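You operate a simulated robot arm through the tools that you are given. There is no shell and no other tool. Be economical: measure what you need, move in short steps, check, and stop when the job is done.

Carry out the task below with a simulated two-armed robot. There is one attempt and no reset: what you move stays moved.

TASK
Refill the grey bin from the bag that the cream sign names.
Fine: open the lid, tip the bag in, put the bag back where it stood and shut the lid; spill nothing. Set down upright: what you pick out.

It is judged by the outcome, as a careful person would: the job done as asked, and still so three seconds after it is handed in. It fails if anything else is knocked over, pushed out of place, dropped, spilled or broken. Lids that push on must go on centred and level and be pressed home; caps that screw on are set level and turned clockwise until they are tight.

THE ROBOT
Two 7-joint arms with fingered hands on one trunk, on a base that drives. Base frame: it is fixed to the floor where the robot stands at the start and does not move with it; the origin is under the middle of the robot, x ahead of it, y to its left, z up; the surface under the hand at the start is at about z = 80.6. Readings come in cm, degrees, newtons and seconds.
The left shoulder is at the start at [5.2, 17.4, 109.3], the right one opposite. With the tool pointing down near the work surface each hand reaches from about 30 to 74 cm from the robot's upright axis, wherever it stands, measured 20 degrees to its own side. Places, roughly: grey bin [60, 0, 100]; grey bin lid [60, 0, 110]; yellow slide [50, 0, 90]. Payload 3.8 kg a hand.
The TCP of each hand is the grasp point between the finger pads, 2.6 cm short of the fingertips. In the tool frame z runs along the fingers and y along their closing line. The gripper opens to 13.2 cm. The gripper's body begins 7.3 cm behind the TCP. The gripper is a hand of 3 fingers: y runs from the thumb to the fingers, the wrist lies at [0, 0, -22.4] in the tool frame, and closing takes about 1.5 s.
Orientation is that of the tool frame in the base frame, as a unit quaternion [w, x, y, z]. With the fingers straight down and closing along the base's y, the tool's x points along the base's -x, its y along +y and its z along -z.

THE INTERFACE
- The arms move only by the tool step_arm. It takes "left_increments", "right_increments" or both (then of equal length, played together; a hand with none holds still); each is a list of rows, each a list of 7 numbers: the shift along the tool's x, y, z in units of 500 mm (1.0 is 500 mm), then the turn, a rotation vector about the tool's x, y, z in units of 120 degrees (1.0 is 120 degrees), then the gripper command, from -1 (fully open) to 1 (shut), values between in proportion. In form: [[x, y, z, rx, ry, rz, grip], ...]. A call has 1 to 8 rows; each row is the pose to reach, as a shift and turn from the pose commanded when the call began, along the tool's axes at that moment. A call with a number of a shift or a turn outside -1 to 1 is refused whole. A row lasts 0.2 s, in which the tool goes at most 5 cm and 8.6 degrees; a call with a longer step from one row to the next is refused whole, and so is a gripper value outside its range. Where a pose cannot be reached the arm comes as near as it can. A force on the tool above 40 N (or 10 N above the force at the start of the call, whichever is more), or a blocked arm, ends the call early, and 0.2 s more pass. The fingers move at their own pace (about 10.8 cm/s each) and stop on an object; they squeeze with about 30 N. The grip force told is the motor's: it shows also when the fingers shut on nothing. Time passes only in rows, and 0.2 s behind the last, so rows that repeat a pose let the fingers close. The reply holds the time, the measured pose of the TCP, the force on the tool along the base axes, the opening and the grip force, in the units named above and with some noise, with the torque about the TCP (base axes, N m) and any sound that the robot's microphone picked up, and new pictures: "views" is both (left out), scene, wrist or none (wrist: the cameras of the hands that moved).
- Cameras (640 x 400 px; columns grow to the right, rows downward): "scene" is now at [18.37, -3.66, 100.35]; the picture's right is [-0.38, -0.93, 0.00], its down [-0.03, 0.01, -1.00] and it looks along [0.93, -0.38, -0.03] (base axes); focal length 214 px, centre (320, 200). "left" rides on the left gripper at [-6.2, 0.3, -9.2] in its tool frame; the picture's right is [-0.05, -1.00, 0.00], its down [0.83, -0.04, -0.56] and it looks along [0.55, -0.03, 0.83] (tool axes); focal length 230 px, centre (320, 200). "right" rides on the right gripper at [6.2, 0.3, -9.2] in its tool frame; the picture's right is [-0.05, 1.00, 0.00], its down [-0.83, -0.04, -0.56] and it looks along [-0.56, -0.03, 0.83] (tool axes); focal length 230 px, centre (320, 200). There is no depth. A picture from a camera that has moved, and an enlarged one, comes with that camera's place and axes in the base frame and with its lens.
- lift_body(by): slides the trunk up (or, below 0, down) by that many cm; the arms and the scene camera ride with it, the base frame stays. It gives what a move gives, with no picture.
- roll_base(legs): drives the robot by 1 to 6 legs, each [ahead, left, turn to the left] in cm, cm and degrees, along the robot's own axes; the way and the turn of a leg run together, so that a leg with both is an arc; at most 150 cm and 180 degrees a leg. The arms and the cameras ride along, it lands a little off, and it stops where it bumps. It gives what a move gives, and a new picture of the scene camera.
- grasp_type(shape, hand): the hand has 3 fingers and takes this shape, open, in about a second: jaw (thumb against the fingers, like two jaws); tri (thumb and two fingers); tip (a fingertip pinch); poke (one finger out to press); point (the index stretched); flat (the hand flat); cup (the hand cupped); fist (a fist). The gripper value then closes the fingers along that shape, each until it touches; the sizes above hold for jaw. It gives what a move gives, with no picture.
- pan_tilt(pan, tilt): turns the head with the scene camera to pan (to the left, within 60 degrees either way) and tilt (down, from -29 to 69), counted from straight ahead of the robot. It gives what a move gives, and a new picture of the scene camera.
- zoom(camera, box): a new picture of the part [left, top, right, bottom] of that camera's present view, enlarged. No time passes.
- hand_in(): hands the job in; it is judged then, once.

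Go step by step. Nothing tells you exact positions but the pictures and the camera data: compare them with the known pose of the tool, close in by small moves and look again before you grip or let go. The budget is 120 turns and 260 pictures, counting those below and the enlarged ones. Unless the task says otherwise, let go and move clear before handing in, and close with one line.

The tools are called after "Request:" as name(argument=value, ...) on one line, values as JSON. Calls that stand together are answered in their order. step_arm: Moves the arms, as the interface text tells. Its arguments: {"type":"object","properties":{"left_increments":{"type":"array","items":{"type":"array","items":{"type":"number"}}},"right_increments":{"type":"array","items":{"type":"array","items":{"type":"number"}}},"views":{"type":"string","enum":["both","scene","wrist","none"]}},"required":[]} The other tools are called the same way: lift_body (by) slides the trunk up or down; grasp_type (shape, hand) gives the hand a shape; roll_base (legs) drives the base; pan_tilt (pan, tilt) turns the head that bears the scene camera; zoom (camera, box) takes an enlarged picture of a part of a camera's view; hand_in () hands the job in.

At the start:

```text
clock: 0.0
left_eef_pos: [37.03, 1.39, 99.99]
left_tcp_rot: [0.0, 0.0, 1.0, 0.0]
left_ft_force: [-1.4, -1.2, -0.3]
left_wrist_torque: [0.02, -0.02, 0.05]
left_finger_gap: 13.18
left_finger_force: 0.1
left_shape: jaw
right_eef_pos: [39.89, -28.82, 100.01]
right_tcp_rot: [0.0, 0.0, 1.0, 0.001]
right_ft_force: [-0.8, -0.6, -0.9]
right_wrist_torque: [0.02, -0.03, 0.01]
right_finger_gap: 13.19
right_finger_force: 0.1
right_shape: jaw
trunk travel left (down, up): [-40.0, 8.2]
robot x, y, heading: [0.01, 0.3, 0.1]
head pan, tilt: [-22.1, 1.8]
```

scene: 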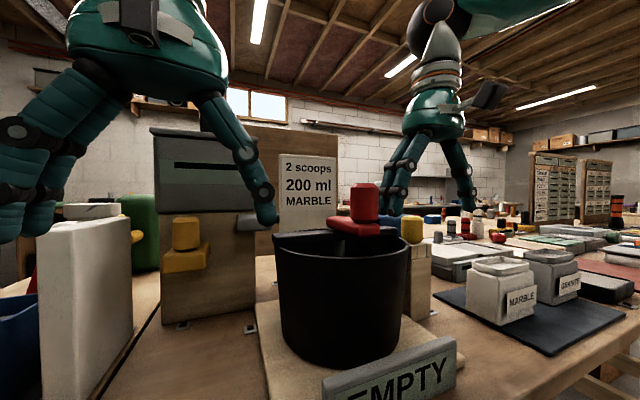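
right: 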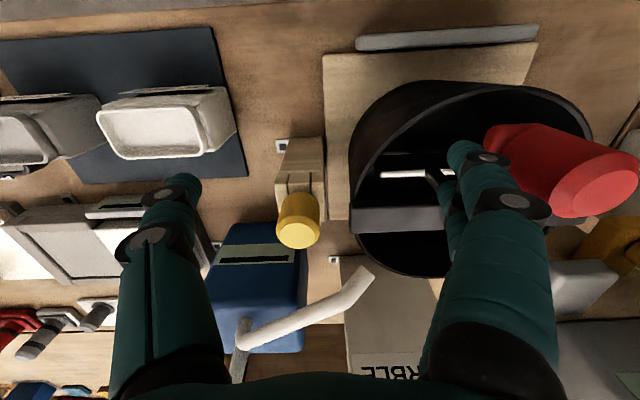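
left: 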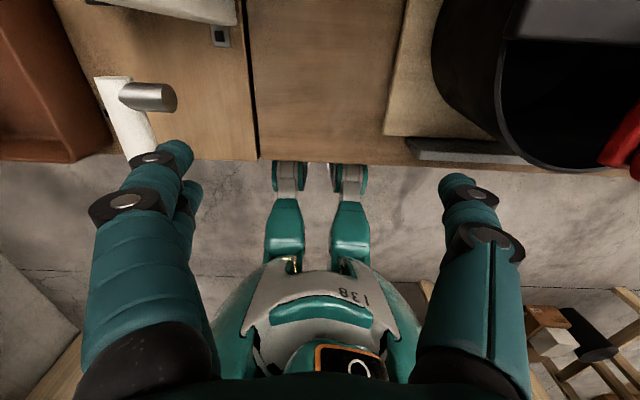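

I see a grey box on a wooden stand, a cream sign reading MARBLE, a black bucket labelled EMPTY, and two small open containers (MARBLE and another). I'll look closer and around before moving.

Request:
zoom(camera="scene", box=[130, 110, 290, 340])

Request:
zoom(camera="scene", box=[400, 190, 640, 370])

Request:
pan_tilt(pan=15, tilt=20)

Request:
pan_tilt(pan=-10, tilt=25)

```text
1.74 times, centred on (210, 225) of scene
camera zoom: at [18.37, -3.66, 100.35], right [-0.38, -0.93, 0.0], down [-0.03, 0.01, -1.0], along [0.93, -0.38, -0.03], focal length 373 px, centre (511, 156)
```

zoom: 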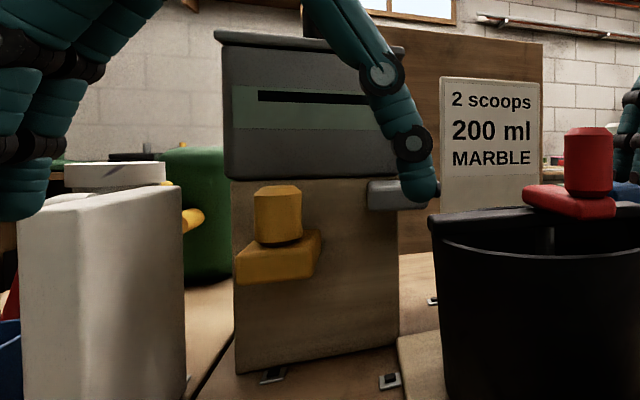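

```text
2.22 times, centred on (520, 280) of scene
camera zoom: at [18.37, -3.66, 100.35], right [-0.38, -0.93, 0.0], down [-0.03, 0.01, -1.0], along [0.93, -0.38, -0.03], focal length 477 px, centre (-124, 22)
```

zoom: 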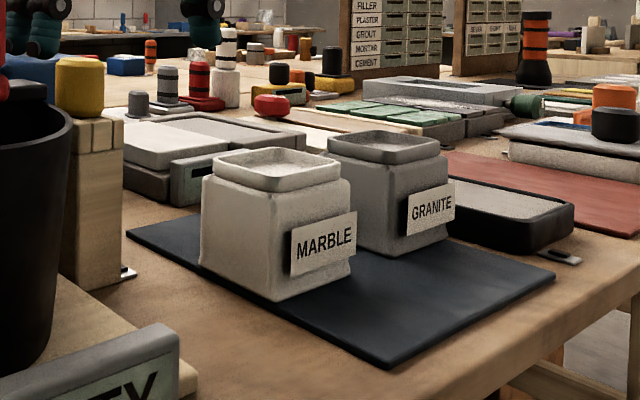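

```text
clock: 1.0
left_eef_pos: [37.2, 1.31, 100.02]
left_tcp_rot: [0.0, 0.0, 1.0, 0.0]
left_ft_force: [-0.7, -0.6, 0.2]
left_wrist_torque: [0.04, 0.02, 0.03]
left_finger_gap: 13.18
left_finger_force: 0.0
left_shape: jaw
right_eef_pos: [39.79, -29.0, 99.87]
right_tcp_rot: [0.0, 0.0, 1.0, 0.001]
right_ft_force: [-0.1, -0.1, 0.4]
right_wrist_torque: [-0.02, -0.01, 0.01]
right_finger_gap: 13.21
right_finger_force: 0.1
right_shape: jaw
trunk travel left (down, up): [-40.0, 8.2]
robot x, y, heading: [-0.18, 0.0, -0.1]
head pan, tilt: [15.0, 20.0]
camera scene: at [18.96, 2.15, 97.41], right [0.26, -0.97, 0.0], down [-0.33, -0.09, -0.94], along [0.91, 0.24, -0.34], focal length 214 px, centre (320, 200)
```

scene: 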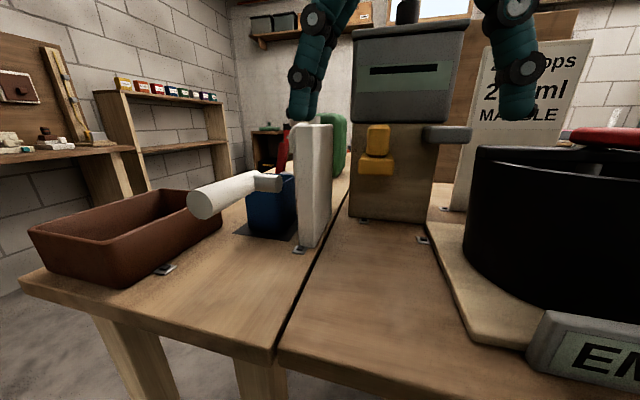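

```text
clock: 1.9
left_eef_pos: [37.21, 1.38, 99.95]
left_tcp_rot: [0.0, -0.001, 1.0, 0.0]
left_ft_force: [0.3, -0.3, -0.6]
left_wrist_torque: [-0.01, -0.02, 0.01]
left_finger_gap: 13.19
left_finger_force: 0.1
left_shape: jaw
right_eef_pos: [39.89, -28.98, 100.1]
right_tcp_rot: [-0.001, 0.0, 1.0, 0.0]
right_ft_force: [0.7, -0.8, -0.4]
right_wrist_torque: [-0.02, 0.0, 0.03]
right_finger_gap: 13.2
right_finger_force: 0.0
right_shape: jaw
trunk travel left (down, up): [-40.0, 8.2]
robot x, y, heading: [0.39, 0.19, 0.0]
head pan, tilt: [-10.0, 25.0]
camera scene: at [19.03, -1.84, 96.6], right [-0.17, -0.98, 0.0], down [-0.42, 0.07, -0.91], along [0.89, -0.16, -0.42], focal length 214 px, centre (320, 200)
```

scene: 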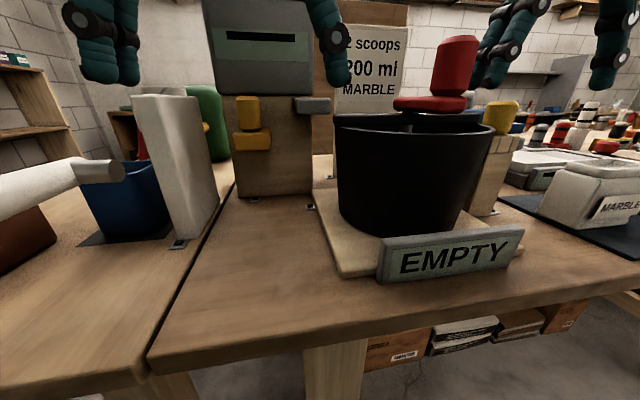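

The grey hopper stands at about (60, 0) with a knobbed lid, and the MARBLE bag is to the right on a dark mat. I'll lift the trunk and raise both hands to see the lid and bag from above.

Request:
lift_body(by=8)

Request:
step_arm(left_increments=[[0, 0, -0.08, 0, 0, 0, -1], [0, 0, -0.16, 0, 0, 0, -1], [0, 0.08, -0.2, 0, 0, 0, -1], [0, 0.16, -0.2, 0, 0, 0, -1], [0, 0.2, -0.2, 0, 0, 0, -1]], right_increments=[[0, 0, -0.08, 0, 0, 0, -1], [0, 0, -0.16, 0, 0, 0, -1], [0, 0.08, -0.24, 0, 0, 0, -1], [0, 0.16, -0.24, 0, 0, 0, -1], [0, 0.24, -0.24, 0, 0, 0, -1]], views="both")

```text
clock: 3.1
left_eef_pos: [37.24, 1.37, 107.88]
left_tcp_rot: [-0.001, 0.001, 1.0, 0.001]
left_ft_force: [0.3, 0.6, 0.3]
left_wrist_torque: [-0.01, 0.0, -0.02]
left_finger_gap: 13.18
left_finger_force: 0.0
left_shape: jaw
right_eef_pos: [39.9, -29.09, 107.84]
right_tcp_rot: [-0.001, 0.0, 1.0, 0.0]
right_ft_force: [0.0, -0.5, -0.2]
right_wrist_torque: [0.01, 0.04, 0.03]
right_finger_gap: 13.19
right_finger_force: 0.1
right_shape: jaw
trunk travel left (down, up): [-48.0, 0.2]
robot x, y, heading: [-0.03, 0.25, -0.3]
head pan, tilt: [-10.0, 25.0]
```

```text
refused: row 3 steps farther than a row can; nothing moved
```

Request:
step_arm(left_increments=[[0, 0, -0.08, 0, 0, 0, -1], [0, 0, -0.16, 0, 0, 0, -1], [0, 0.05, -0.2, 0, 0, 0, -1], [0, 0.1, -0.2, 0, 0, 0, -1], [0, 0.16, -0.2, 0, 0, 0, -1], [0, 0.22, -0.2, 0, 0, 0, -1]], right_increments=[[0, 0, -0.08, 0, 0, 0, -1], [0, 0, -0.16, 0, 0, 0, -1], [0, 0.05, -0.22, 0, 0, 0, -1], [0, 0.1, -0.24, 0, 0, 0, -1], [0, 0.18, -0.24, 0, 0, 0, -1], [0, 0.26, -0.24, 0, 0, 0, -1]], views="both")

```text
clock: 4.5
left_eef_pos: [36.81, 12.23, 118.0]
left_tcp_rot: [0.001, 0.0, 1.0, -0.001]
left_ft_force: [-1.3, 0.2, 0.8]
left_wrist_torque: [-0.05, -0.01, -0.01]
left_finger_gap: 13.18
left_finger_force: 0.1
left_shape: jaw
right_eef_pos: [38.77, -20.34, 120.73]
right_tcp_rot: [0.003, 0.001, 1.0, -0.001]
right_ft_force: [0.3, 0.3, 0.6]
right_wrist_torque: [0.0, -0.01, -0.03]
right_finger_gap: 13.17
right_finger_force: 0.1
right_shape: jaw
right hand out of reach, approached as far as the arm can: row 5, 6
trunk travel left (down, up): [-48.0, 0.2]
robot x, y, heading: [0.15, 0.27, 0.0]
head pan, tilt: [-10.0, 25.0]
camera scene: at [19.84, -1.74, 107.54], right [-0.17, -0.98, 0.0], down [-0.41, 0.07, -0.91], along [0.89, -0.16, -0.42], focal length 214 px, centre (320, 200)
camera right: at [32.72, -20.14, 129.88], right [0.05, 1.0, 0.0], down [0.83, -0.04, 0.56], along [0.56, -0.03, -0.83], focal length 230 px, centre (320, 200)
camera left: at [42.99, 12.68, 127.32], right [0.05, -1.0, 0.0], down [-0.83, -0.04, 0.55], along [-0.55, -0.03, -0.83], focal length 230 px, centre (320, 200)
```

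scene: 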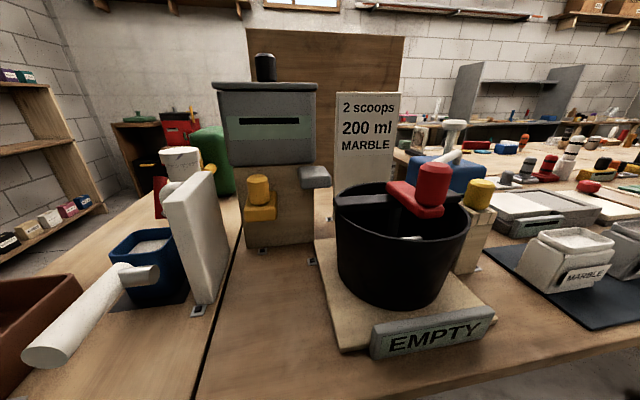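
right: 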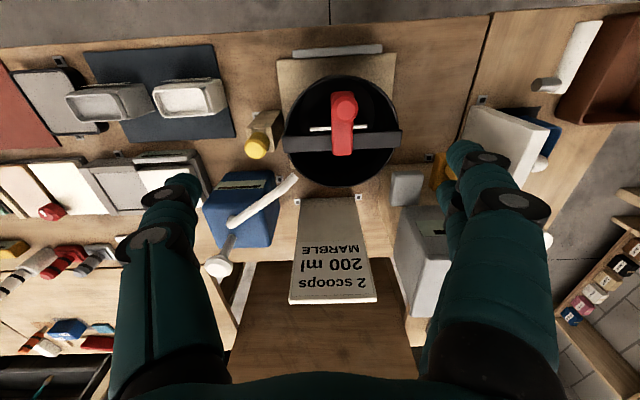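
left: 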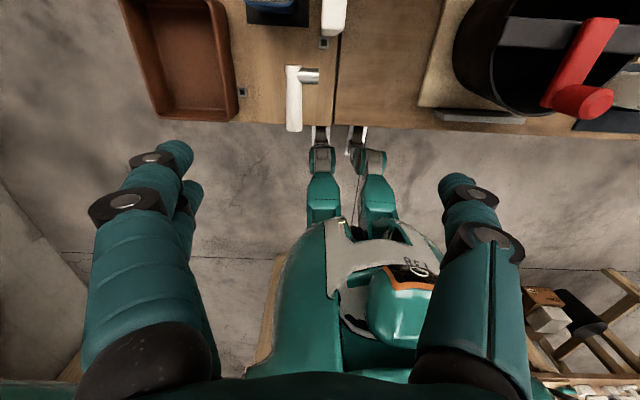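

Good overview now. I'll zoom in on the hopper lid and bags.

Request:
zoom(camera="scene", box=[190, 40, 350, 140])

Request:
zoom(camera="right", box=[0, 30, 280, 205])

Request:
pan_tilt(pan=-45, tilt=30)

```text
4.00 times, centred on (270, 90) of scene
camera zoom: at [19.84, -1.74, 107.54], right [-0.17, -0.98, 0.0], down [-0.41, 0.07, -0.91], along [0.89, -0.16, -0.42], focal length 858 px, centre (520, 640)
```

zoom: 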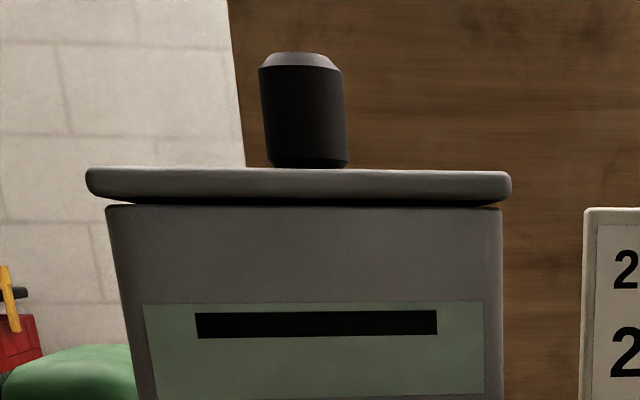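

```text
2.29 times, centred on (140, 118) of right
camera zoom: at [32.72, -20.14, 129.88], right [0.05, 1.0, 0.0], down [0.83, -0.04, 0.56], along [0.56, -0.03, -0.83], focal length 526 px, centre (731, 389)
```

zoom: 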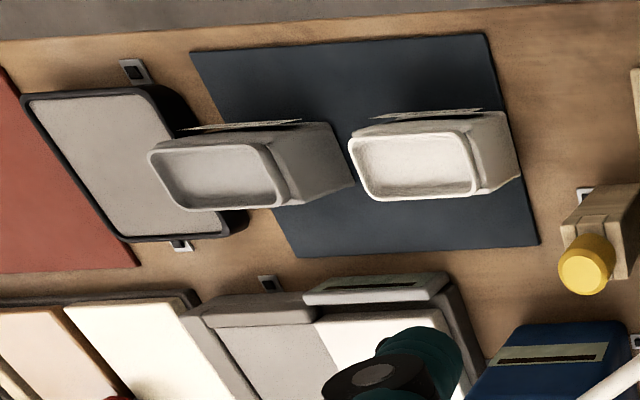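

```text
clock: 5.5
left_eef_pos: [37.03, 11.98, 117.79]
left_tcp_rot: [-0.001, 0.0, 1.0, 0.001]
left_ft_force: [-0.4, -0.5, 0.3]
left_wrist_torque: [0.0, 0.0, -0.03]
left_finger_gap: 13.17
left_finger_force: 0.1
left_shape: jaw
right_eef_pos: [39.09, -20.65, 120.57]
right_tcp_rot: [0.001, 0.0, 1.0, 0.0]
right_ft_force: [0.6, 1.1, -0.4]
right_wrist_torque: [-0.01, 0.02, 0.02]
right_finger_gap: 13.2
right_finger_force: 0.1
right_shape: jaw
trunk travel left (down, up): [-48.0, 0.2]
robot x, y, heading: [-0.32, -0.25, 0.0]
head pan, tilt: [-45.0, 30.0]
camera scene: at [17.3, -6.63, 106.69], right [-0.71, -0.71, 0.0], down [-0.35, 0.35, -0.87], along [0.61, -0.61, -0.5], focal length 214 px, centre (320, 200)
```

scene: 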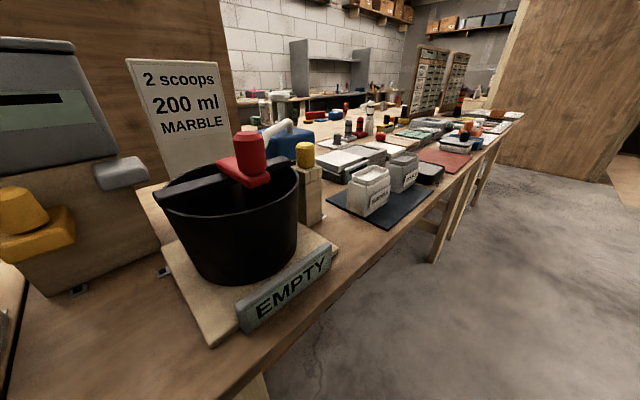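

The MARBLE bag is at about (39.5, -44.5), roughly 8.5 cm tall, with GRANITE next to it. I'll yaw the right hand so its camera looks over the hopper lid.

Request:
step_arm(right_increments=[[0, 0, 0, 0, 0, -0.06, -1], [0, 0, 0, 0, 0, -0.12, -1], [0, 0, 0, 0, 0, -0.18, -1], [0, 0, 0, 0, 0, -0.24, -1], [0, 0, 0, 0, 0, -0.3, -1], [0, 0, 0, 0, 0, -0.3, -1]], views="wrist")

Request:
pan_tilt(pan=-55, tilt=50)

```text
clock: 6.9
left_eef_pos: [37.06, 12.1, 117.82]
left_tcp_rot: [0.0, 0.0, 1.0, 0.0]
left_ft_force: [0.3, 0.7, 0.3]
left_wrist_torque: [0.03, 0.04, 0.0]
left_finger_gap: 13.21
left_finger_force: 0.0
left_shape: jaw
right_eef_pos: [39.26, -20.64, 120.74]
right_tcp_rot: [0.0, -0.309, 0.951, 0.001]
right_ft_force: [1.1, -0.1, 0.0]
right_wrist_torque: [0.01, -0.01, -0.01]
right_finger_gap: 13.19
right_finger_force: 0.1
right_shape: jaw
trunk travel left (down, up): [-48.0, 0.2]
robot x, y, heading: [0.09, 0.13, 0.0]
head pan, tilt: [-45.0, 30.0]
camera right: at [34.18, -24.07, 129.89], right [-0.55, 0.84, 0.0], down [0.7, 0.45, 0.56], along [0.47, 0.3, -0.83], focal length 230 px, centre (320, 200)
```

right: 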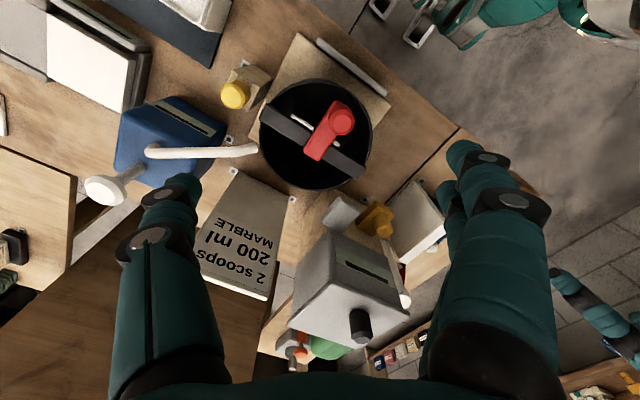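

```text
clock: 7.7
left_eef_pos: [37.09, 12.05, 117.88]
left_tcp_rot: [0.0, 0.0, 1.0, 0.0]
left_ft_force: [-0.9, 0.2, 0.4]
left_wrist_torque: [-0.02, 0.01, 0.01]
left_finger_gap: 13.18
left_finger_force: 0.0
left_shape: jaw
right_eef_pos: [39.15, -20.66, 120.76]
right_tcp_rot: [0.001, -0.309, 0.951, 0.0]
right_ft_force: [-0.2, 0.1, 0.2]
right_wrist_torque: [-0.01, 0.03, 0.02]
right_finger_gap: 13.21
right_finger_force: 0.0
right_shape: jaw
trunk travel left (down, up): [-48.0, 0.2]
robot x, y, heading: [0.0, 0.17, -0.0]
head pan, tilt: [-55.0, 50.0]
camera scene: at [15.33, -6.56, 103.74], right [-0.82, -0.57, 0.0], down [-0.44, 0.63, -0.64], along [0.37, -0.53, -0.77], focal length 214 px, centre (320, 200)
```

scene: 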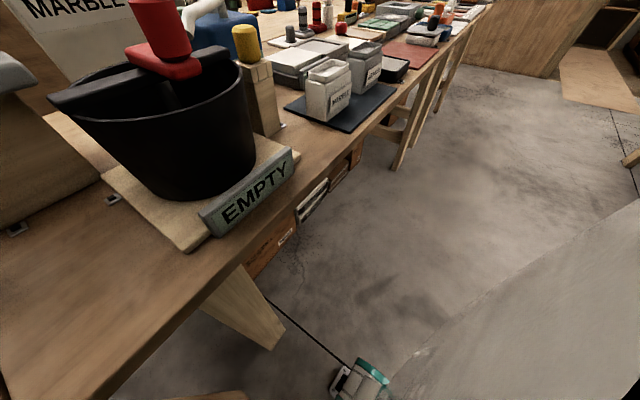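

Request:
zoom(camera="right", box=[250, 170, 450, 380])

Request:
zoom(camera="scene", box=[230, 0, 450, 140])

```text
1.90 times, centred on (350, 275) of right
camera zoom: at [34.18, -24.06, 129.89], right [-0.54, 0.84, 0.0], down [0.7, 0.45, 0.56], along [0.47, 0.3, -0.83], focal length 438 px, centre (263, 57)
```

zoom: 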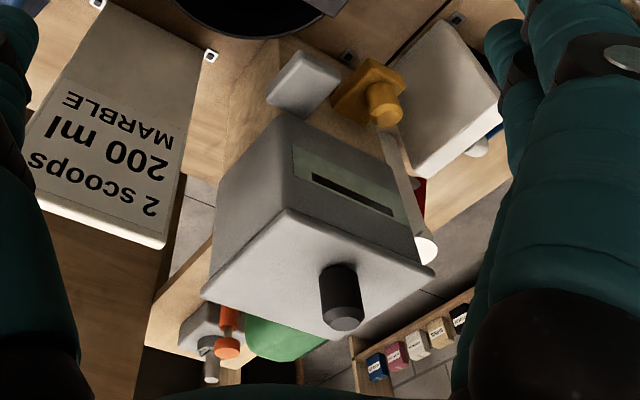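

```text
2.86 times, centred on (340, 70) of scene
camera zoom: at [15.33, -6.56, 103.74], right [-0.82, -0.57, 0.0], down [-0.44, 0.63, -0.64], along [0.37, -0.53, -0.77], focal length 613 px, centre (263, 571)
```

zoom: 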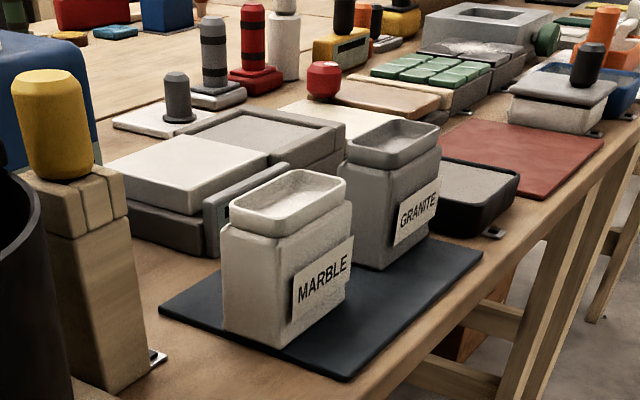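

The lid's knob sits near its front edge, so it is probably hinged at the back. For tipping the bag I want a horizontal side grip with the camera on top, so I'll check that the right arm can do this in free space first.

Request:
step_arm(right_increments=[[0, 0, 0.02, 0, 0, 0.06, -1], [0, 0, 0.04, 0, 0, 0.12, -1], [0, 0, 0.06, 0, 0, 0.18, -1], [0, 0, 0.06, 0, 0, 0.24, -1], [0, 0, 0.06, 0, 0, 0.3, -1]], views="none")

Request:
step_arm(right_increments=[[0, -0.05, 0, 0, -0.07, 0, -1], [0, -0.1, 0, 0, -0.14, 0, -1], [0, -0.15, 0, 0, -0.21, 0, -1], [0, -0.2, 0, 0, -0.28, 0, -1], [0, -0.2, 0, 0, -0.35, 0, -1], [0, -0.2, 0, 0, -0.42, 0, -1], [0, -0.2, 0, 0, -0.49, 0, -1], [0, -0.2, 0, 0, -0.56, 0, -1]], views="none")

Request:
pan_tilt(pan=-40, tilt=20)

```text
clock: 8.9
left_eef_pos: [37.02, 12.16, 117.87]
left_tcp_rot: [0.0, 0.0, 1.0, 0.0]
left_ft_force: [-0.3, -1.2, -0.4]
left_wrist_torque: [-0.01, 0.02, -0.01]
left_finger_gap: 13.21
left_finger_force: 0.1
left_shape: jaw
right_eef_pos: [39.3, -20.74, 117.84]
right_tcp_rot: [0.0, 0.001, 1.0, 0.001]
right_ft_force: [0.4, -0.2, -1.5]
right_wrist_torque: [-0.02, 0.01, -0.01]
right_finger_gap: 13.18
right_finger_force: 0.0
right_shape: jaw
trunk travel left (down, up): [-48.0, 0.2]
robot x, y, heading: [0.04, -0.18, -0.1]
head pan, tilt: [-55.0, 50.0]
```

```text
clock: 10.9
left_eef_pos: [37.02, 12.08, 117.8]
left_tcp_rot: [0.0, 0.0, 1.0, 0.001]
left_ft_force: [0.0, 0.2, 0.5]
left_wrist_torque: [0.01, 0.01, -0.02]
left_finger_gap: 13.19
left_finger_force: 0.1
left_shape: jaw
right_eef_pos: [41.64, -28.98, 126.82]
right_tcp_rot: [0.634, -0.022, 0.773, 0.021]
right_ft_force: [0.3, -0.3, 0.4]
right_wrist_torque: [-0.02, -0.01, 0.01]
right_finger_gap: 13.2
right_finger_force: 0.1
right_shape: jaw
right hand out of reach, approached as far as the arm can: row 8
trunk travel left (down, up): [-48.0, 0.2]
robot x, y, heading: [0.16, 0.05, 0.1]
head pan, tilt: [-55.0, 50.0]
stopped in row 8 (right hand): the arm was blocked; the commanded pose is now the measured one
```

```text
clock: 11.9
left_eef_pos: [37.05, 12.16, 117.82]
left_tcp_rot: [0.0, 0.0, 1.0, 0.0]
left_ft_force: [0.4, -0.1, -0.8]
left_wrist_torque: [0.01, -0.03, -0.01]
left_finger_gap: 13.21
left_finger_force: 0.2
left_shape: jaw
right_eef_pos: [41.59, -29.04, 126.78]
right_tcp_rot: [0.633, -0.024, 0.773, 0.022]
right_ft_force: [-0.3, -0.2, -0.4]
right_wrist_torque: [0.01, 0.0, -0.02]
right_finger_gap: 13.18
right_finger_force: 0.0
right_shape: jaw
trunk travel left (down, up): [-48.0, 0.2]
robot x, y, heading: [-0.11, 0.14, 0.1]
head pan, tilt: [-40.0, 20.0]
camera scene: at [18.04, -6.24, 108.29], right [-0.64, -0.77, 0.0], down [-0.26, 0.22, -0.94], along [0.72, -0.6, -0.34], focal length 214 px, centre (320, 200)
```

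scene: 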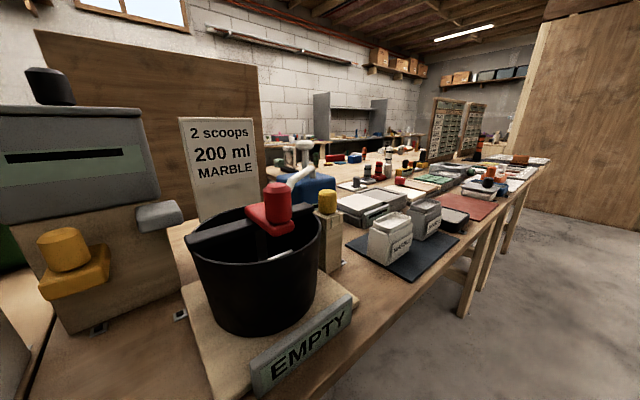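

Request:
step_arm(right_increments=[[0, 0, 0.06, 0, 0, 0, -1], [0, 0, 0.12, 0, 0, 0, -1], [0, 0, 0.18, 0, 0, 0, -1], [0, 0, 0.24, 0, 0, 0.07, -1], [0, 0, 0.24, 0, 0, 0.14, -1], [0, 0, 0.24, 0, 0, 0.21, -1], [0, 0, 0.24, 0, 0, 0.28, -1], [0, 0, 0.24, 0, 0, 0.35, -1]], views="none")

Request:
step_arm(right_increments=[[0, 0, 0, 0, 0, 0.07, -1], [0, 0, 0, 0, 0, 0.14, -1], [0, 0, 0, 0, 0, 0.21, -1], [0, 0, 0, 0, 0, 0.28, -1], [0, 0, 0, 0, 0, 0.35, -1], [0, 0, 0, 0, 0, 0.42, -1], [0, 0, 0, 0, 0, 0.49, -1], [0, 0, 0, 0, 0, 0.56, -1]], views="none")

Request:
step_arm(right_increments=[[0, 0, 0, 0, 0, 0.07, -1], [0, 0, 0, 0, 0, 0.14, -1], [0, 0, 0, 0, 0, 0.21, -1], [0, 0, 0, 0, 0, 0.28, -1], [0, 0, 0, 0, 0, 0.35, -1], [0, 0, 0, 0, 0, 0.42, -1], [0, 0, 0, 0, 0, 0.49, -1], [0, 0, 0, 0, 0, 0.56, -1]], views="scene")

```text
clock: 13.7
left_eef_pos: [36.95, 12.15, 117.98]
left_tcp_rot: [-0.001, 0.0, 1.0, 0.0]
left_ft_force: [0.6, 0.4, -0.1]
left_wrist_torque: [-0.03, 0.02, -0.02]
left_finger_gap: 13.2
left_finger_force: 0.1
left_shape: jaw
right_eef_pos: [53.32, -28.33, 124.44]
right_tcp_rot: [0.584, 0.255, 0.73, 0.248]
right_ft_force: [0.2, 0.2, -0.1]
right_wrist_torque: [0.03, -0.04, 0.0]
right_finger_gap: 13.19
right_finger_force: 0.1
right_shape: jaw
trunk travel left (down, up): [-48.0, 0.2]
robot x, y, heading: [0.02, 0.07, 0.1]
head pan, tilt: [-40.0, 20.0]
```

```text
clock: 15.5
left_eef_pos: [36.95, 12.1, 117.88]
left_tcp_rot: [0.0, 0.0, 1.0, 0.0]
left_ft_force: [0.2, -0.5, -0.1]
left_wrist_torque: [0.03, 0.0, 0.02]
left_finger_gap: 13.19
left_finger_force: 0.0
left_shape: jaw
right_eef_pos: [53.4, -28.14, 124.43]
right_tcp_rot: [0.348, 0.617, 0.467, 0.53]
right_ft_force: [-0.2, 1.2, 0.3]
right_wrist_torque: [0.05, 0.02, -0.02]
right_finger_gap: 13.2
right_finger_force: 0.1
right_shape: jaw
trunk travel left (down, up): [-48.0, 0.2]
robot x, y, heading: [0.25, -0.35, -0.0]
head pan, tilt: [-40.0, 20.0]
```

```text
clock: 17.3
left_eef_pos: [36.98, 12.13, 117.81]
left_tcp_rot: [0.0, 0.0, 1.0, -0.001]
left_ft_force: [0.4, 0.4, -1.0]
left_wrist_torque: [0.02, 0.03, -0.01]
left_finger_gap: 13.22
left_finger_force: 0.1
left_shape: jaw
right_eef_pos: [53.24, -28.48, 125.27]
right_tcp_rot: [-0.001, 0.774, 0.048, 0.632]
right_ft_force: [-0.4, -0.2, -0.4]
right_wrist_torque: [0.01, -0.02, 0.02]
right_finger_gap: 13.2
right_finger_force: 0.1
right_shape: jaw
right hand out of reach, approached as far as the arm can: row 8
trunk travel left (down, up): [-48.0, 0.2]
robot x, y, heading: [0.04, -0.06, -0.1]
head pan, tilt: [-40.0, 20.0]
camera scene: at [18.04, -6.25, 108.29], right [-0.64, -0.77, 0.0], down [-0.26, 0.22, -0.94], along [0.72, -0.6, -0.34], focal length 214 px, centre (320, 200)
```

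scene: 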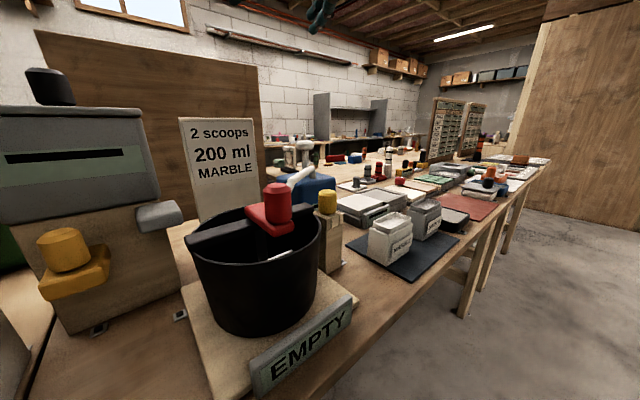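

The right arm can hold horizontally with its camera on top and has room to roll about 176°, which is enough to tip to the left. Next I'll bring the left hand in horizontally in front of the lid knob at about (60.8, 0.3, 112).

Request:
step_arm(left_increments=[[-0.027, -0.029, 0.0, 0, -0.07, 0, -1], [-0.055, -0.059, 0.0, 0, -0.14, 0, -1], [-0.082, -0.088, 0.0, 0, -0.21, 0, -1], [-0.11, -0.118, 0.0, 0, -0.28, 0, -1], [-0.137, -0.147, 0.0, 0, -0.35, 0, -1], [-0.165, -0.177, 0.0, 0, -0.42, 0, -1], [-0.192, -0.206, 0.0, 0, -0.49, 0, -1], [-0.22, -0.236, 0.0, 0, -0.56, 0, -1]], views="wrist")

Request:
pan_tilt(pan=5, tilt=0)

```text
clock: 19.1
left_eef_pos: [48.14, 0.46, 117.68]
left_tcp_rot: [0.554, -0.001, 0.832, 0.001]
left_ft_force: [0.2, 0.5, -0.4]
left_wrist_torque: [-0.01, 0.0, 0.01]
left_finger_gap: 13.19
left_finger_force: 0.1
left_shape: jaw
right_eef_pos: [53.36, -28.45, 125.22]
right_tcp_rot: [-0.001, 0.773, 0.049, 0.632]
right_ft_force: [0.1, 0.5, -0.3]
right_wrist_torque: [0.0, 0.0, 0.01]
right_finger_gap: 13.21
right_finger_force: 0.1
right_shape: jaw
trunk travel left (down, up): [-48.0, 0.2]
robot x, y, heading: [-0.05, 0.04, -0.0]
head pan, tilt: [-40.0, 20.0]
camera left: at [41.93, 0.91, 127.04], right [0.02, -1.0, 0.05], down [-0.83, -0.04, -0.55], along [0.55, -0.03, -0.83], focal length 230 px, centre (320, 200)
```

left: 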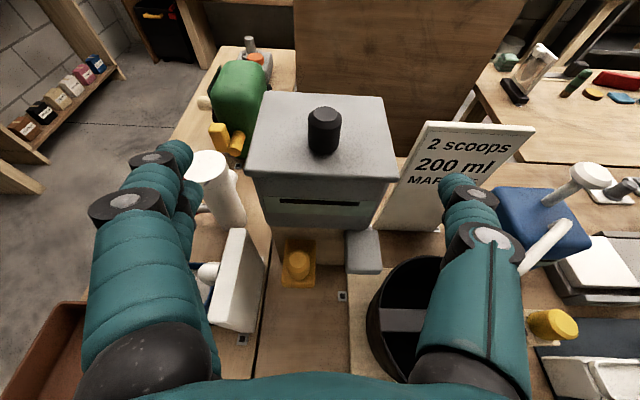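

```text
clock: 20.2
left_eef_pos: [47.94, 0.54, 117.76]
left_tcp_rot: [0.553, 0.0, 0.833, 0.0]
left_ft_force: [-0.6, -0.1, 0.7]
left_wrist_torque: [0.01, -0.01, 0.01]
left_finger_gap: 13.19
left_finger_force: 0.0
left_shape: jaw
right_eef_pos: [53.33, -28.4, 125.24]
right_tcp_rot: [-0.001, 0.773, 0.049, 0.632]
right_ft_force: [0.3, 0.5, 0.3]
right_wrist_torque: [0.02, -0.03, -0.02]
right_finger_gap: 13.22
right_finger_force: 0.0
right_shape: jaw
trunk travel left (down, up): [-48.0, 0.2]
robot x, y, heading: [-0.21, -0.13, -0.3]
head pan, tilt: [5.0, 0.0]
camera scene: at [19.88, 0.53, 111.52], right [0.09, -1.0, 0.0], down [0.0, 0.0, -1.0], along [1.0, 0.09, 0.0], focal length 214 px, centre (320, 200)
```

scene: 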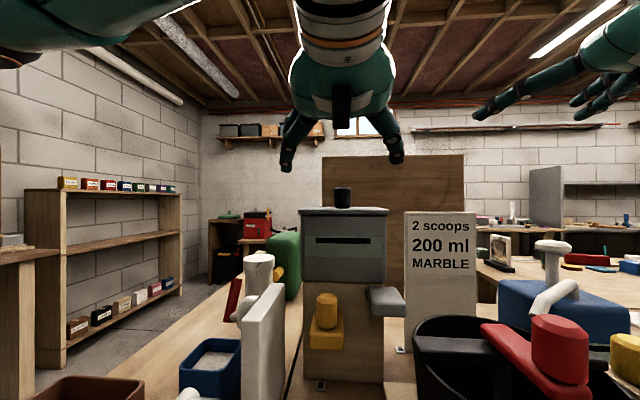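

Lid top is at z≈110, x 55.7–69.3, and the knob is at (60, 0). I'll advance the left hand straight onto it.

Request:
step_arm(left_increments=[[-0.004, -0.004, 0.07, 0, 0, 0, -1], [-0.004, -0.008, 0.14, 0, 0, 0, -1], [-0.004, -0.008, 0.2, 0, 0, 0, -1], [-0.004, -0.008, 0.23, 0, 0, 0, -1], [-0.004, -0.008, 0.258, 0, 0, 0, -1]], views="both")

```text
clock: 21.4
left_eef_pos: [59.97, -0.13, 113.1]
left_tcp_rot: [0.553, 0.001, 0.833, 0.0]
left_ft_force: [0.0, -0.6, 0.6]
left_wrist_torque: [-0.02, 0.01, 0.0]
left_finger_gap: 13.19
left_finger_force: 0.1
left_shape: jaw
right_eef_pos: [53.35, -28.45, 125.16]
right_tcp_rot: [-0.001, 0.773, 0.049, 0.633]
right_ft_force: [0.6, 0.2, -1.2]
right_wrist_torque: [0.01, 0.01, -0.05]
right_finger_gap: 13.19
right_finger_force: 0.1
right_shape: jaw
trunk travel left (down, up): [-48.0, 0.2]
robot x, y, heading: [0.33, -0.01, -0.0]
head pan, tilt: [5.0, 0.0]
camera scene: at [19.9, 0.54, 111.52], right [0.09, -1.0, 0.0], down [0.0, 0.0, -1.0], along [1.0, 0.09, 0.0], focal length 214 px, centre (320, 200)
camera left: at [53.85, 0.25, 122.42], right [0.02, -1.0, 0.05], down [-0.83, -0.04, -0.55], along [0.55, -0.03, -0.83], focal length 230 px, centre (320, 200)
```

scene: 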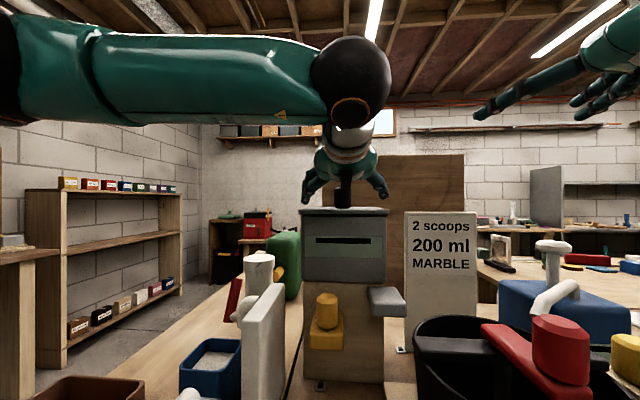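
left: 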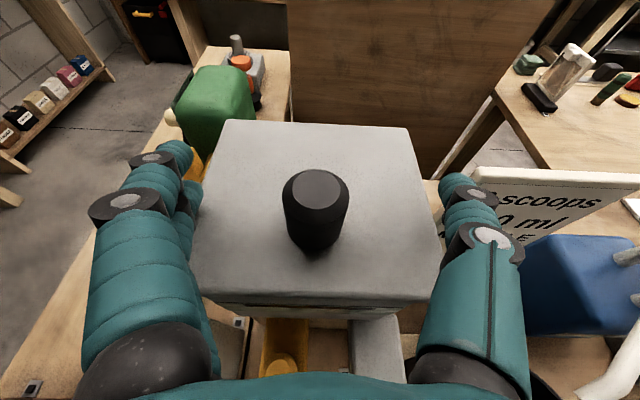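

Request:
step_arm(left_increments=[[0, 0, 0, 0, 0, 0, 0], [0, 0, 0, 0, 0, 0, 0.5], [0, 0, 0, 0, 0, 0, 1], [0, 0, 0, 0, 0, 0, 1], [0, 0, 0, 0, 0, 0, 1], [0, 0, 0, 0, 0, 0, 1]], views="wrist")

```text
clock: 22.8
left_eef_pos: [60.16, -0.21, 113.04]
left_tcp_rot: [0.554, 0.0, 0.833, 0.0]
left_ft_force: [13.2, -2.0, 0.3]
left_wrist_torque: [0.05, -0.06, -0.02]
left_finger_gap: 1.25
left_finger_force: 30.6
left_shape: jaw
right_eef_pos: [53.53, -28.53, 125.11]
right_tcp_rot: [-0.002, 0.774, 0.05, 0.632]
right_ft_force: [0.6, -0.2, 0.1]
right_wrist_torque: [0.02, -0.04, -0.02]
right_finger_gap: 13.19
right_finger_force: 0.1
right_shape: jaw
trunk travel left (down, up): [-48.0, 0.2]
robot x, y, heading: [-0.05, 0.09, -0.0]
head pan, tilt: [5.0, 0.0]
camera left: at [54.02, 0.23, 122.41], right [0.02, -1.0, 0.05], down [-0.83, -0.04, -0.55], along [0.55, -0.03, -0.83], focal length 230 px, centre (320, 200)
```

left: 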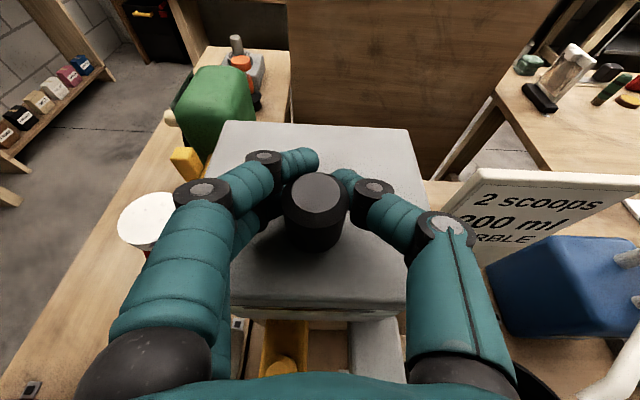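

The fingertips hooked behind the knob instead of pinching its sides. I'll reopen, back off about 1.5 cm and regrip.

Request:
step_arm(left_increments=[[0, 0, 0, 0, 0, 0, 0], [0, 0, 0, 0, 0, 0, 0], [0, 0, 0, 0, 0, 0, 0], [0, 0, -0.015, 0, 0, 0, 0], [0, 0, -0.03, 0, 0, 0, 0]], views="wrist")

```text
clock: 24.0
left_eef_pos: [58.58, -0.11, 113.68]
left_tcp_rot: [0.554, 0.0, 0.833, 0.0]
left_ft_force: [-0.5, 0.1, 0.4]
left_wrist_torque: [0.01, -0.03, 0.03]
left_finger_gap: 6.51
left_finger_force: 0.1
left_shape: jaw
right_eef_pos: [53.31, -28.4, 125.19]
right_tcp_rot: [-0.001, 0.774, 0.05, 0.632]
right_ft_force: [-0.4, -0.1, -0.8]
right_wrist_torque: [-0.03, 0.03, 0.01]
right_finger_gap: 13.19
right_finger_force: 0.1
right_shape: jaw
trunk travel left (down, up): [-48.0, 0.2]
robot x, y, heading: [0.0, 0.0, 0.1]
head pan, tilt: [5.0, 0.0]
camera left: at [52.49, 0.32, 123.07], right [0.02, -1.0, 0.05], down [-0.83, -0.04, -0.55], along [0.55, -0.03, -0.83], focal length 230 px, centre (320, 200)
```

left: 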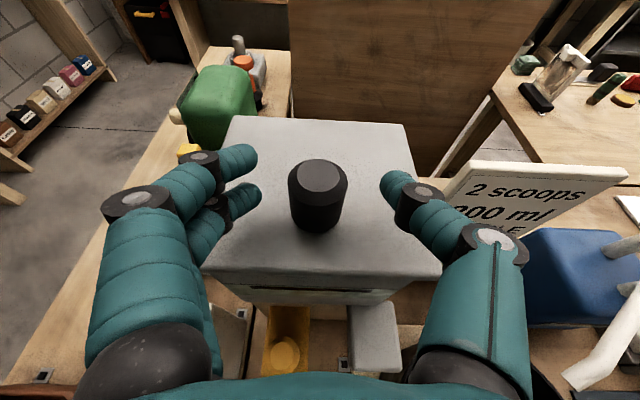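

Request:
step_arm(left_increments=[[0.022, 0, 0.009, 0, 0, 0, 0], [0.022, 0, 0.009, 0, 0, 0, 0.5], [0.022, 0, 0.009, 0, 0, 0, 0.8], [0.022, 0, 0.009, 0, 0, 0, 1], [0.022, 0, 0.009, 0, 0, 0, 1]], views="wrist")

```text
clock: 25.2
left_eef_pos: [58.73, -0.04, 112.31]
left_tcp_rot: [0.554, 0.0, 0.832, 0.0]
left_ft_force: [3.3, 0.0, 1.0]
left_wrist_torque: [0.04, 0.06, 0.14]
left_finger_gap: 2.41
left_finger_force: 30.4
left_shape: jaw
right_eef_pos: [53.29, -28.38, 125.24]
right_tcp_rot: [-0.001, 0.773, 0.049, 0.632]
right_ft_force: [0.0, 1.3, 0.2]
right_wrist_torque: [0.03, 0.01, 0.0]
right_finger_gap: 13.2
right_finger_force: 0.1
right_shape: jaw
trunk travel left (down, up): [-48.0, 0.2]
robot x, y, heading: [-0.27, -0.18, 0.2]
head pan, tilt: [5.0, 0.0]
camera left: at [52.6, 0.38, 121.81], right [0.02, -1.0, 0.05], down [-0.83, -0.04, -0.55], along [0.55, -0.03, -0.83], focal length 230 px, centre (320, 200)
```

left: 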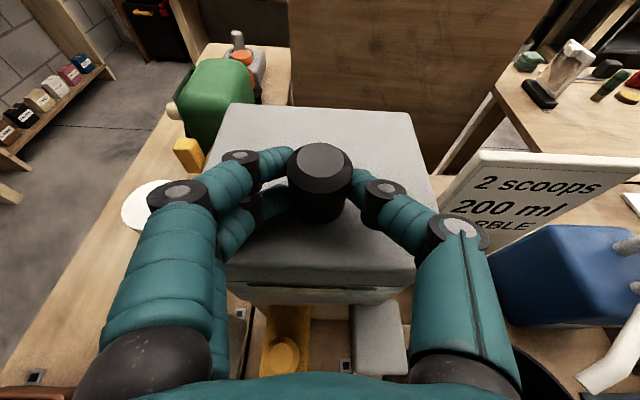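

Good pinch on the knob now. I'll lift 1 cm to learn how the lid moves.

Request:
step_arm(left_increments=[[-0.0092, 0, -0.0038, 0, 0, 0, 1], [-0.0184, 0, -0.0077, 0, 0, 0, 1], [-0.0184, 0, -0.0077, 0, 0, 0, 1]], views="both")

```text
clock: 26.0
left_eef_pos: [58.9, 0.02, 113.25]
left_tcp_rot: [0.552, 0.0, 0.834, 0.001]
left_ft_force: [11.1, -2.8, -8.7]
left_wrist_torque: [-0.03, 0.21, 0.08]
left_finger_gap: 2.38
left_finger_force: 30.5
left_shape: jaw
right_eef_pos: [53.52, -28.44, 125.14]
right_tcp_rot: [-0.001, 0.774, 0.049, 0.631]
right_ft_force: [-0.1, 0.1, 0.1]
right_wrist_torque: [0.0, -0.02, 0.02]
right_finger_gap: 13.18
right_finger_force: 0.1
right_shape: jaw
trunk travel left (down, up): [-48.0, 0.2]
robot x, y, heading: [-0.13, 0.15, 0.0]
head pan, tilt: [5.0, 0.0]
camera scene: at [20.09, 0.5, 111.47], right [0.09, -1.0, 0.0], down [0.0, 0.0, -1.0], along [1.0, 0.09, 0.0], focal length 214 px, centre (320, 200)
camera left: at [52.82, 0.41, 122.67], right [0.02, -1.0, 0.05], down [-0.84, -0.04, -0.55], along [0.55, -0.03, -0.84], focal length 230 px, centre (320, 200)
```

scene: 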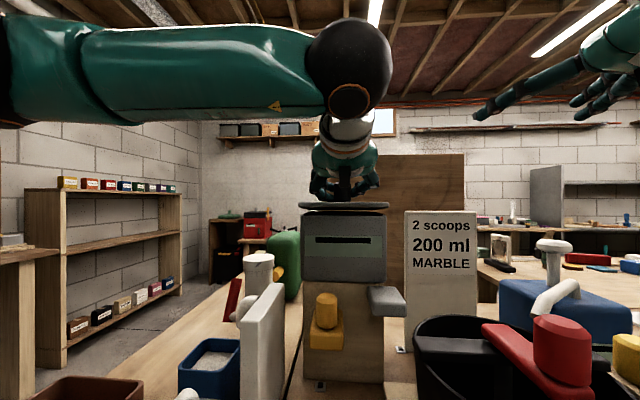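
left: 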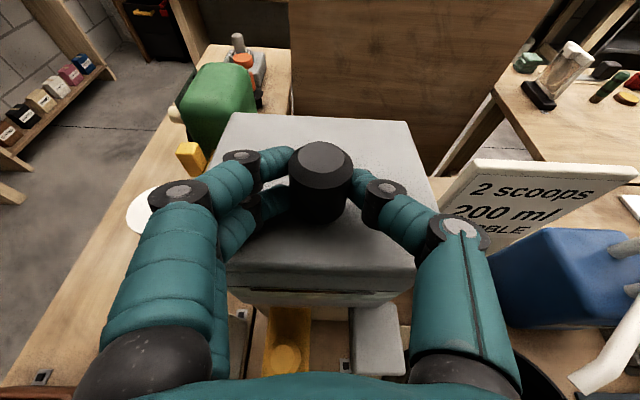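

The motion and forces fit a hinge at the back edge (x≈69.3). I'll swing the lid up along that arc.

Request:
step_arm(left_increments=[[-0.019, 0, 0.0, 0, 0.017, 0, 1], [-0.0379, 0, 0.0006, 0, 0.033, 0, 1], [-0.057, 0, 0.004, 0, 0.05, 0, 1], [-0.0755, 0, 0.0079, 0, 0.067, 0, 1], [-0.0935, 0, 0.0142, 0, 0.083, 0, 1], [-0.1109, 0, 0.0216, 0, 0.1, 0, 1], [-0.1275, 0, 0.031, 0, 0.117, 0, 1], [-0.1434, 0, 0.0412, 0, 0.133, 0, 1]], views="both")

```text
clock: 27.8
left_eef_pos: [63.41, 0.01, 119.1]
left_tcp_rot: [0.431, 0.001, 0.903, 0.0]
left_ft_force: [-0.4, 2.5, -15.6]
left_wrist_torque: [0.39, 0.95, -0.06]
left_finger_gap: 2.31
left_finger_force: 30.3
left_shape: jaw
right_eef_pos: [53.38, -28.29, 125.2]
right_tcp_rot: [-0.001, 0.774, 0.049, 0.631]
right_ft_force: [-1.4, -1.0, -0.6]
right_wrist_torque: [-0.01, 0.05, 0.03]
right_finger_gap: 13.19
right_finger_force: 0.1
right_shape: jaw
trunk travel left (down, up): [-48.0, 0.2]
robot x, y, heading: [-0.01, 0.03, 0.2]
head pan, tilt: [5.0, 0.0]
camera scene: at [19.99, 0.56, 111.49], right [0.09, -1.0, 0.0], down [0.0, 0.0, -1.0], along [1.0, 0.09, 0.0], focal length 214 px, centre (320, 200)
camera left: at [60.14, 0.37, 129.76], right [0.03, -1.0, 0.04], down [-0.95, -0.04, -0.3], along [0.3, -0.03, -0.95], focal length 230 px, centre (320, 200)
```

scene: 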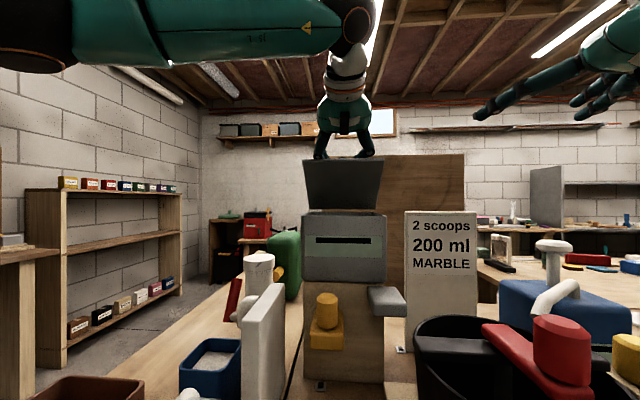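
left: 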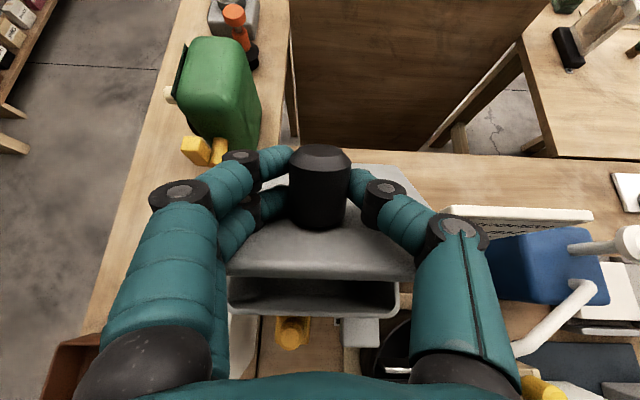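

Request:
step_arm(left_increments=[[-0.0174, 0, 0.0075, 0, 0.025, 0, 1], [-0.0345, 0, 0.0162, 0, 0.05, 0, 1], [-0.0503, 0, 0.0266, 0, 0.075, 0, 1], [-0.0658, 0, 0.038, 0, 0.1, 0, 1], [-0.0793, 0, 0.0511, 0, 0.125, 0, 1], [-0.0925, 0, 0.065, 0, 0.15, 0, 1], [-0.1037, 0, 0.0802, 0, 0.175, 0, 1], [-0.1144, 0, 0.0961, 0, 0.2, 0, 1]], views="both")

```text
clock: 29.6
left_eef_pos: [67.76, 0.41, 120.62]
left_tcp_rot: [0.257, 0.002, 0.966, -0.002]
left_ft_force: [-2.5, -12.7, 25.6]
left_wrist_torque: [-0.28, -0.22, -0.15]
left_finger_gap: 2.66
left_finger_force: 30.1
left_shape: jaw
left hand out of reach, approached as far as the arm can: row 7, 8
right_eef_pos: [53.03, -28.55, 125.61]
right_tcp_rot: [-0.001, 0.771, 0.048, 0.635]
right_ft_force: [0.1, -0.3, 0.7]
right_wrist_torque: [-0.03, 0.0, -0.01]
right_finger_gap: 13.17
right_finger_force: 0.1
right_shape: jaw
trunk travel left (down, up): [-48.0, 0.2]
robot x, y, heading: [0.01, 0.13, -0.1]
head pan, tilt: [5.0, 0.0]
camera scene: at [19.65, 0.35, 111.69], right [0.09, -1.0, 0.0], down [0.0, 0.0, -1.0], along [1.0, 0.09, 0.0], focal length 214 px, centre (320, 200)
camera left: at [68.57, 0.81, 131.81], right [0.04, -1.0, 0.03], down [-1.0, -0.04, 0.07], along [-0.07, -0.03, -1.0], focal length 230 px, centre (320, 200)
```

scene: 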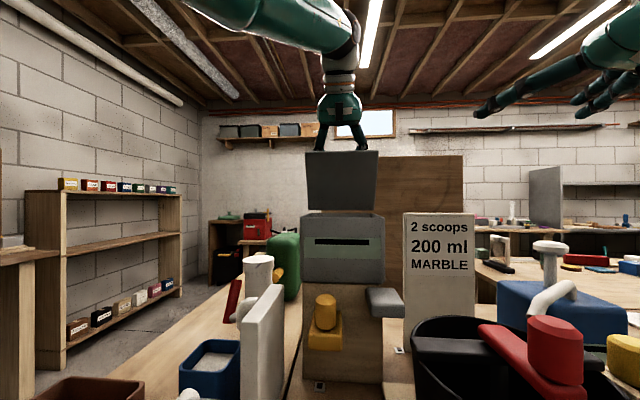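
left: 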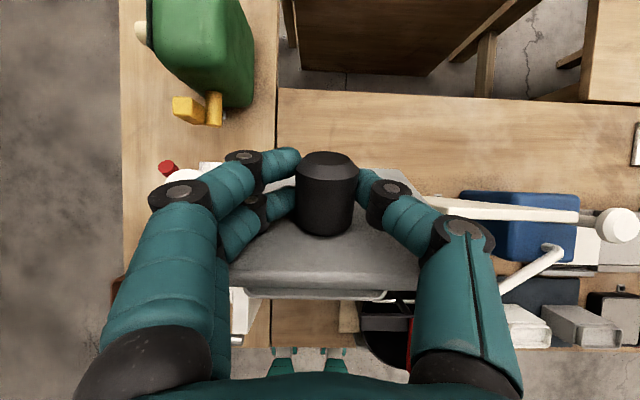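

The pitched-down hand runs out of reach near 70–75° open. I'll relax the hand's pitch while keeping the grip, so the wrist comes nearer and the lid can continue over.

Request:
step_arm(left_increments=[[0, 0, 0, 0, -0.035, 0, 1], [0, 0, 0, 0, -0.07, 0, 1], [0, 0, 0, 0, -0.105, 0, 1], [0, 0, 0, 0, -0.14, 0, 1], [0, 0, 0, 0, -0.175, 0, 1], [0, 0, 0, 0, -0.21, 0, 1]], views="both")

```text
clock: 31.0
left_eef_pos: [68.18, 0.24, 118.66]
left_tcp_rot: [0.437, 0.003, 0.9, 0.0]
left_ft_force: [-4.3, -18.9, -15.2]
left_wrist_torque: [0.64, 0.43, -0.1]
left_finger_gap: 1.46
left_finger_force: 29.8
left_shape: jaw
right_eef_pos: [53.56, -28.73, 124.87]
right_tcp_rot: [-0.002, 0.774, 0.048, 0.631]
right_ft_force: [0.3, 0.0, 0.3]
right_wrist_torque: [-0.04, 0.0, -0.02]
right_finger_gap: 13.18
right_finger_force: 0.1
right_shape: jaw
trunk travel left (down, up): [-48.0, 0.2]
robot x, y, heading: [-0.39, -0.49, 0.2]
head pan, tilt: [5.0, 0.0]
camera scene: at [19.98, 0.27, 111.43], right [0.09, -1.0, 0.0], down [0.0, 0.0, -1.0], along [1.0, 0.09, 0.0], focal length 214 px, centre (320, 200)
camera left: at [64.74, 0.64, 129.44], right [0.03, -1.0, 0.04], down [-0.95, -0.04, -0.31], along [0.31, -0.03, -0.95], focal length 230 px, centre (320, 200)
```

scene: 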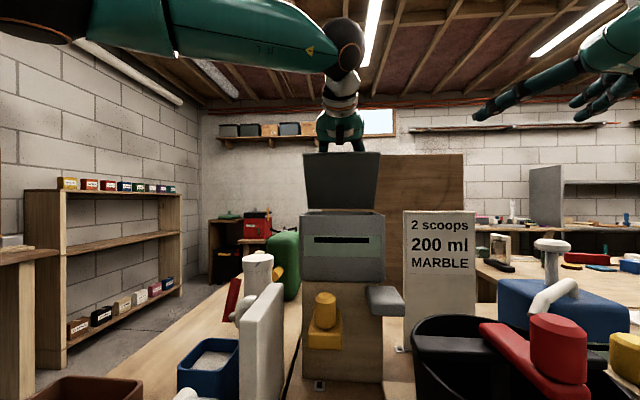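
left: 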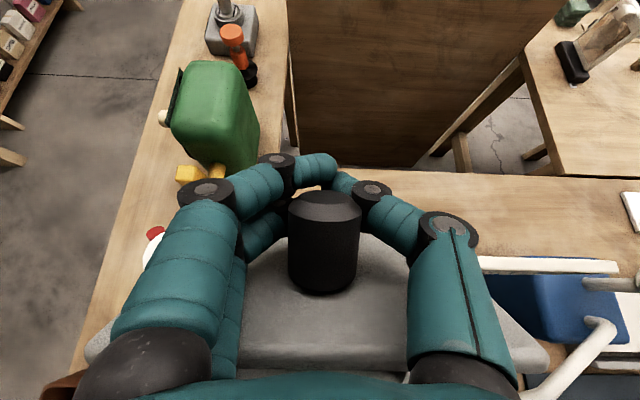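

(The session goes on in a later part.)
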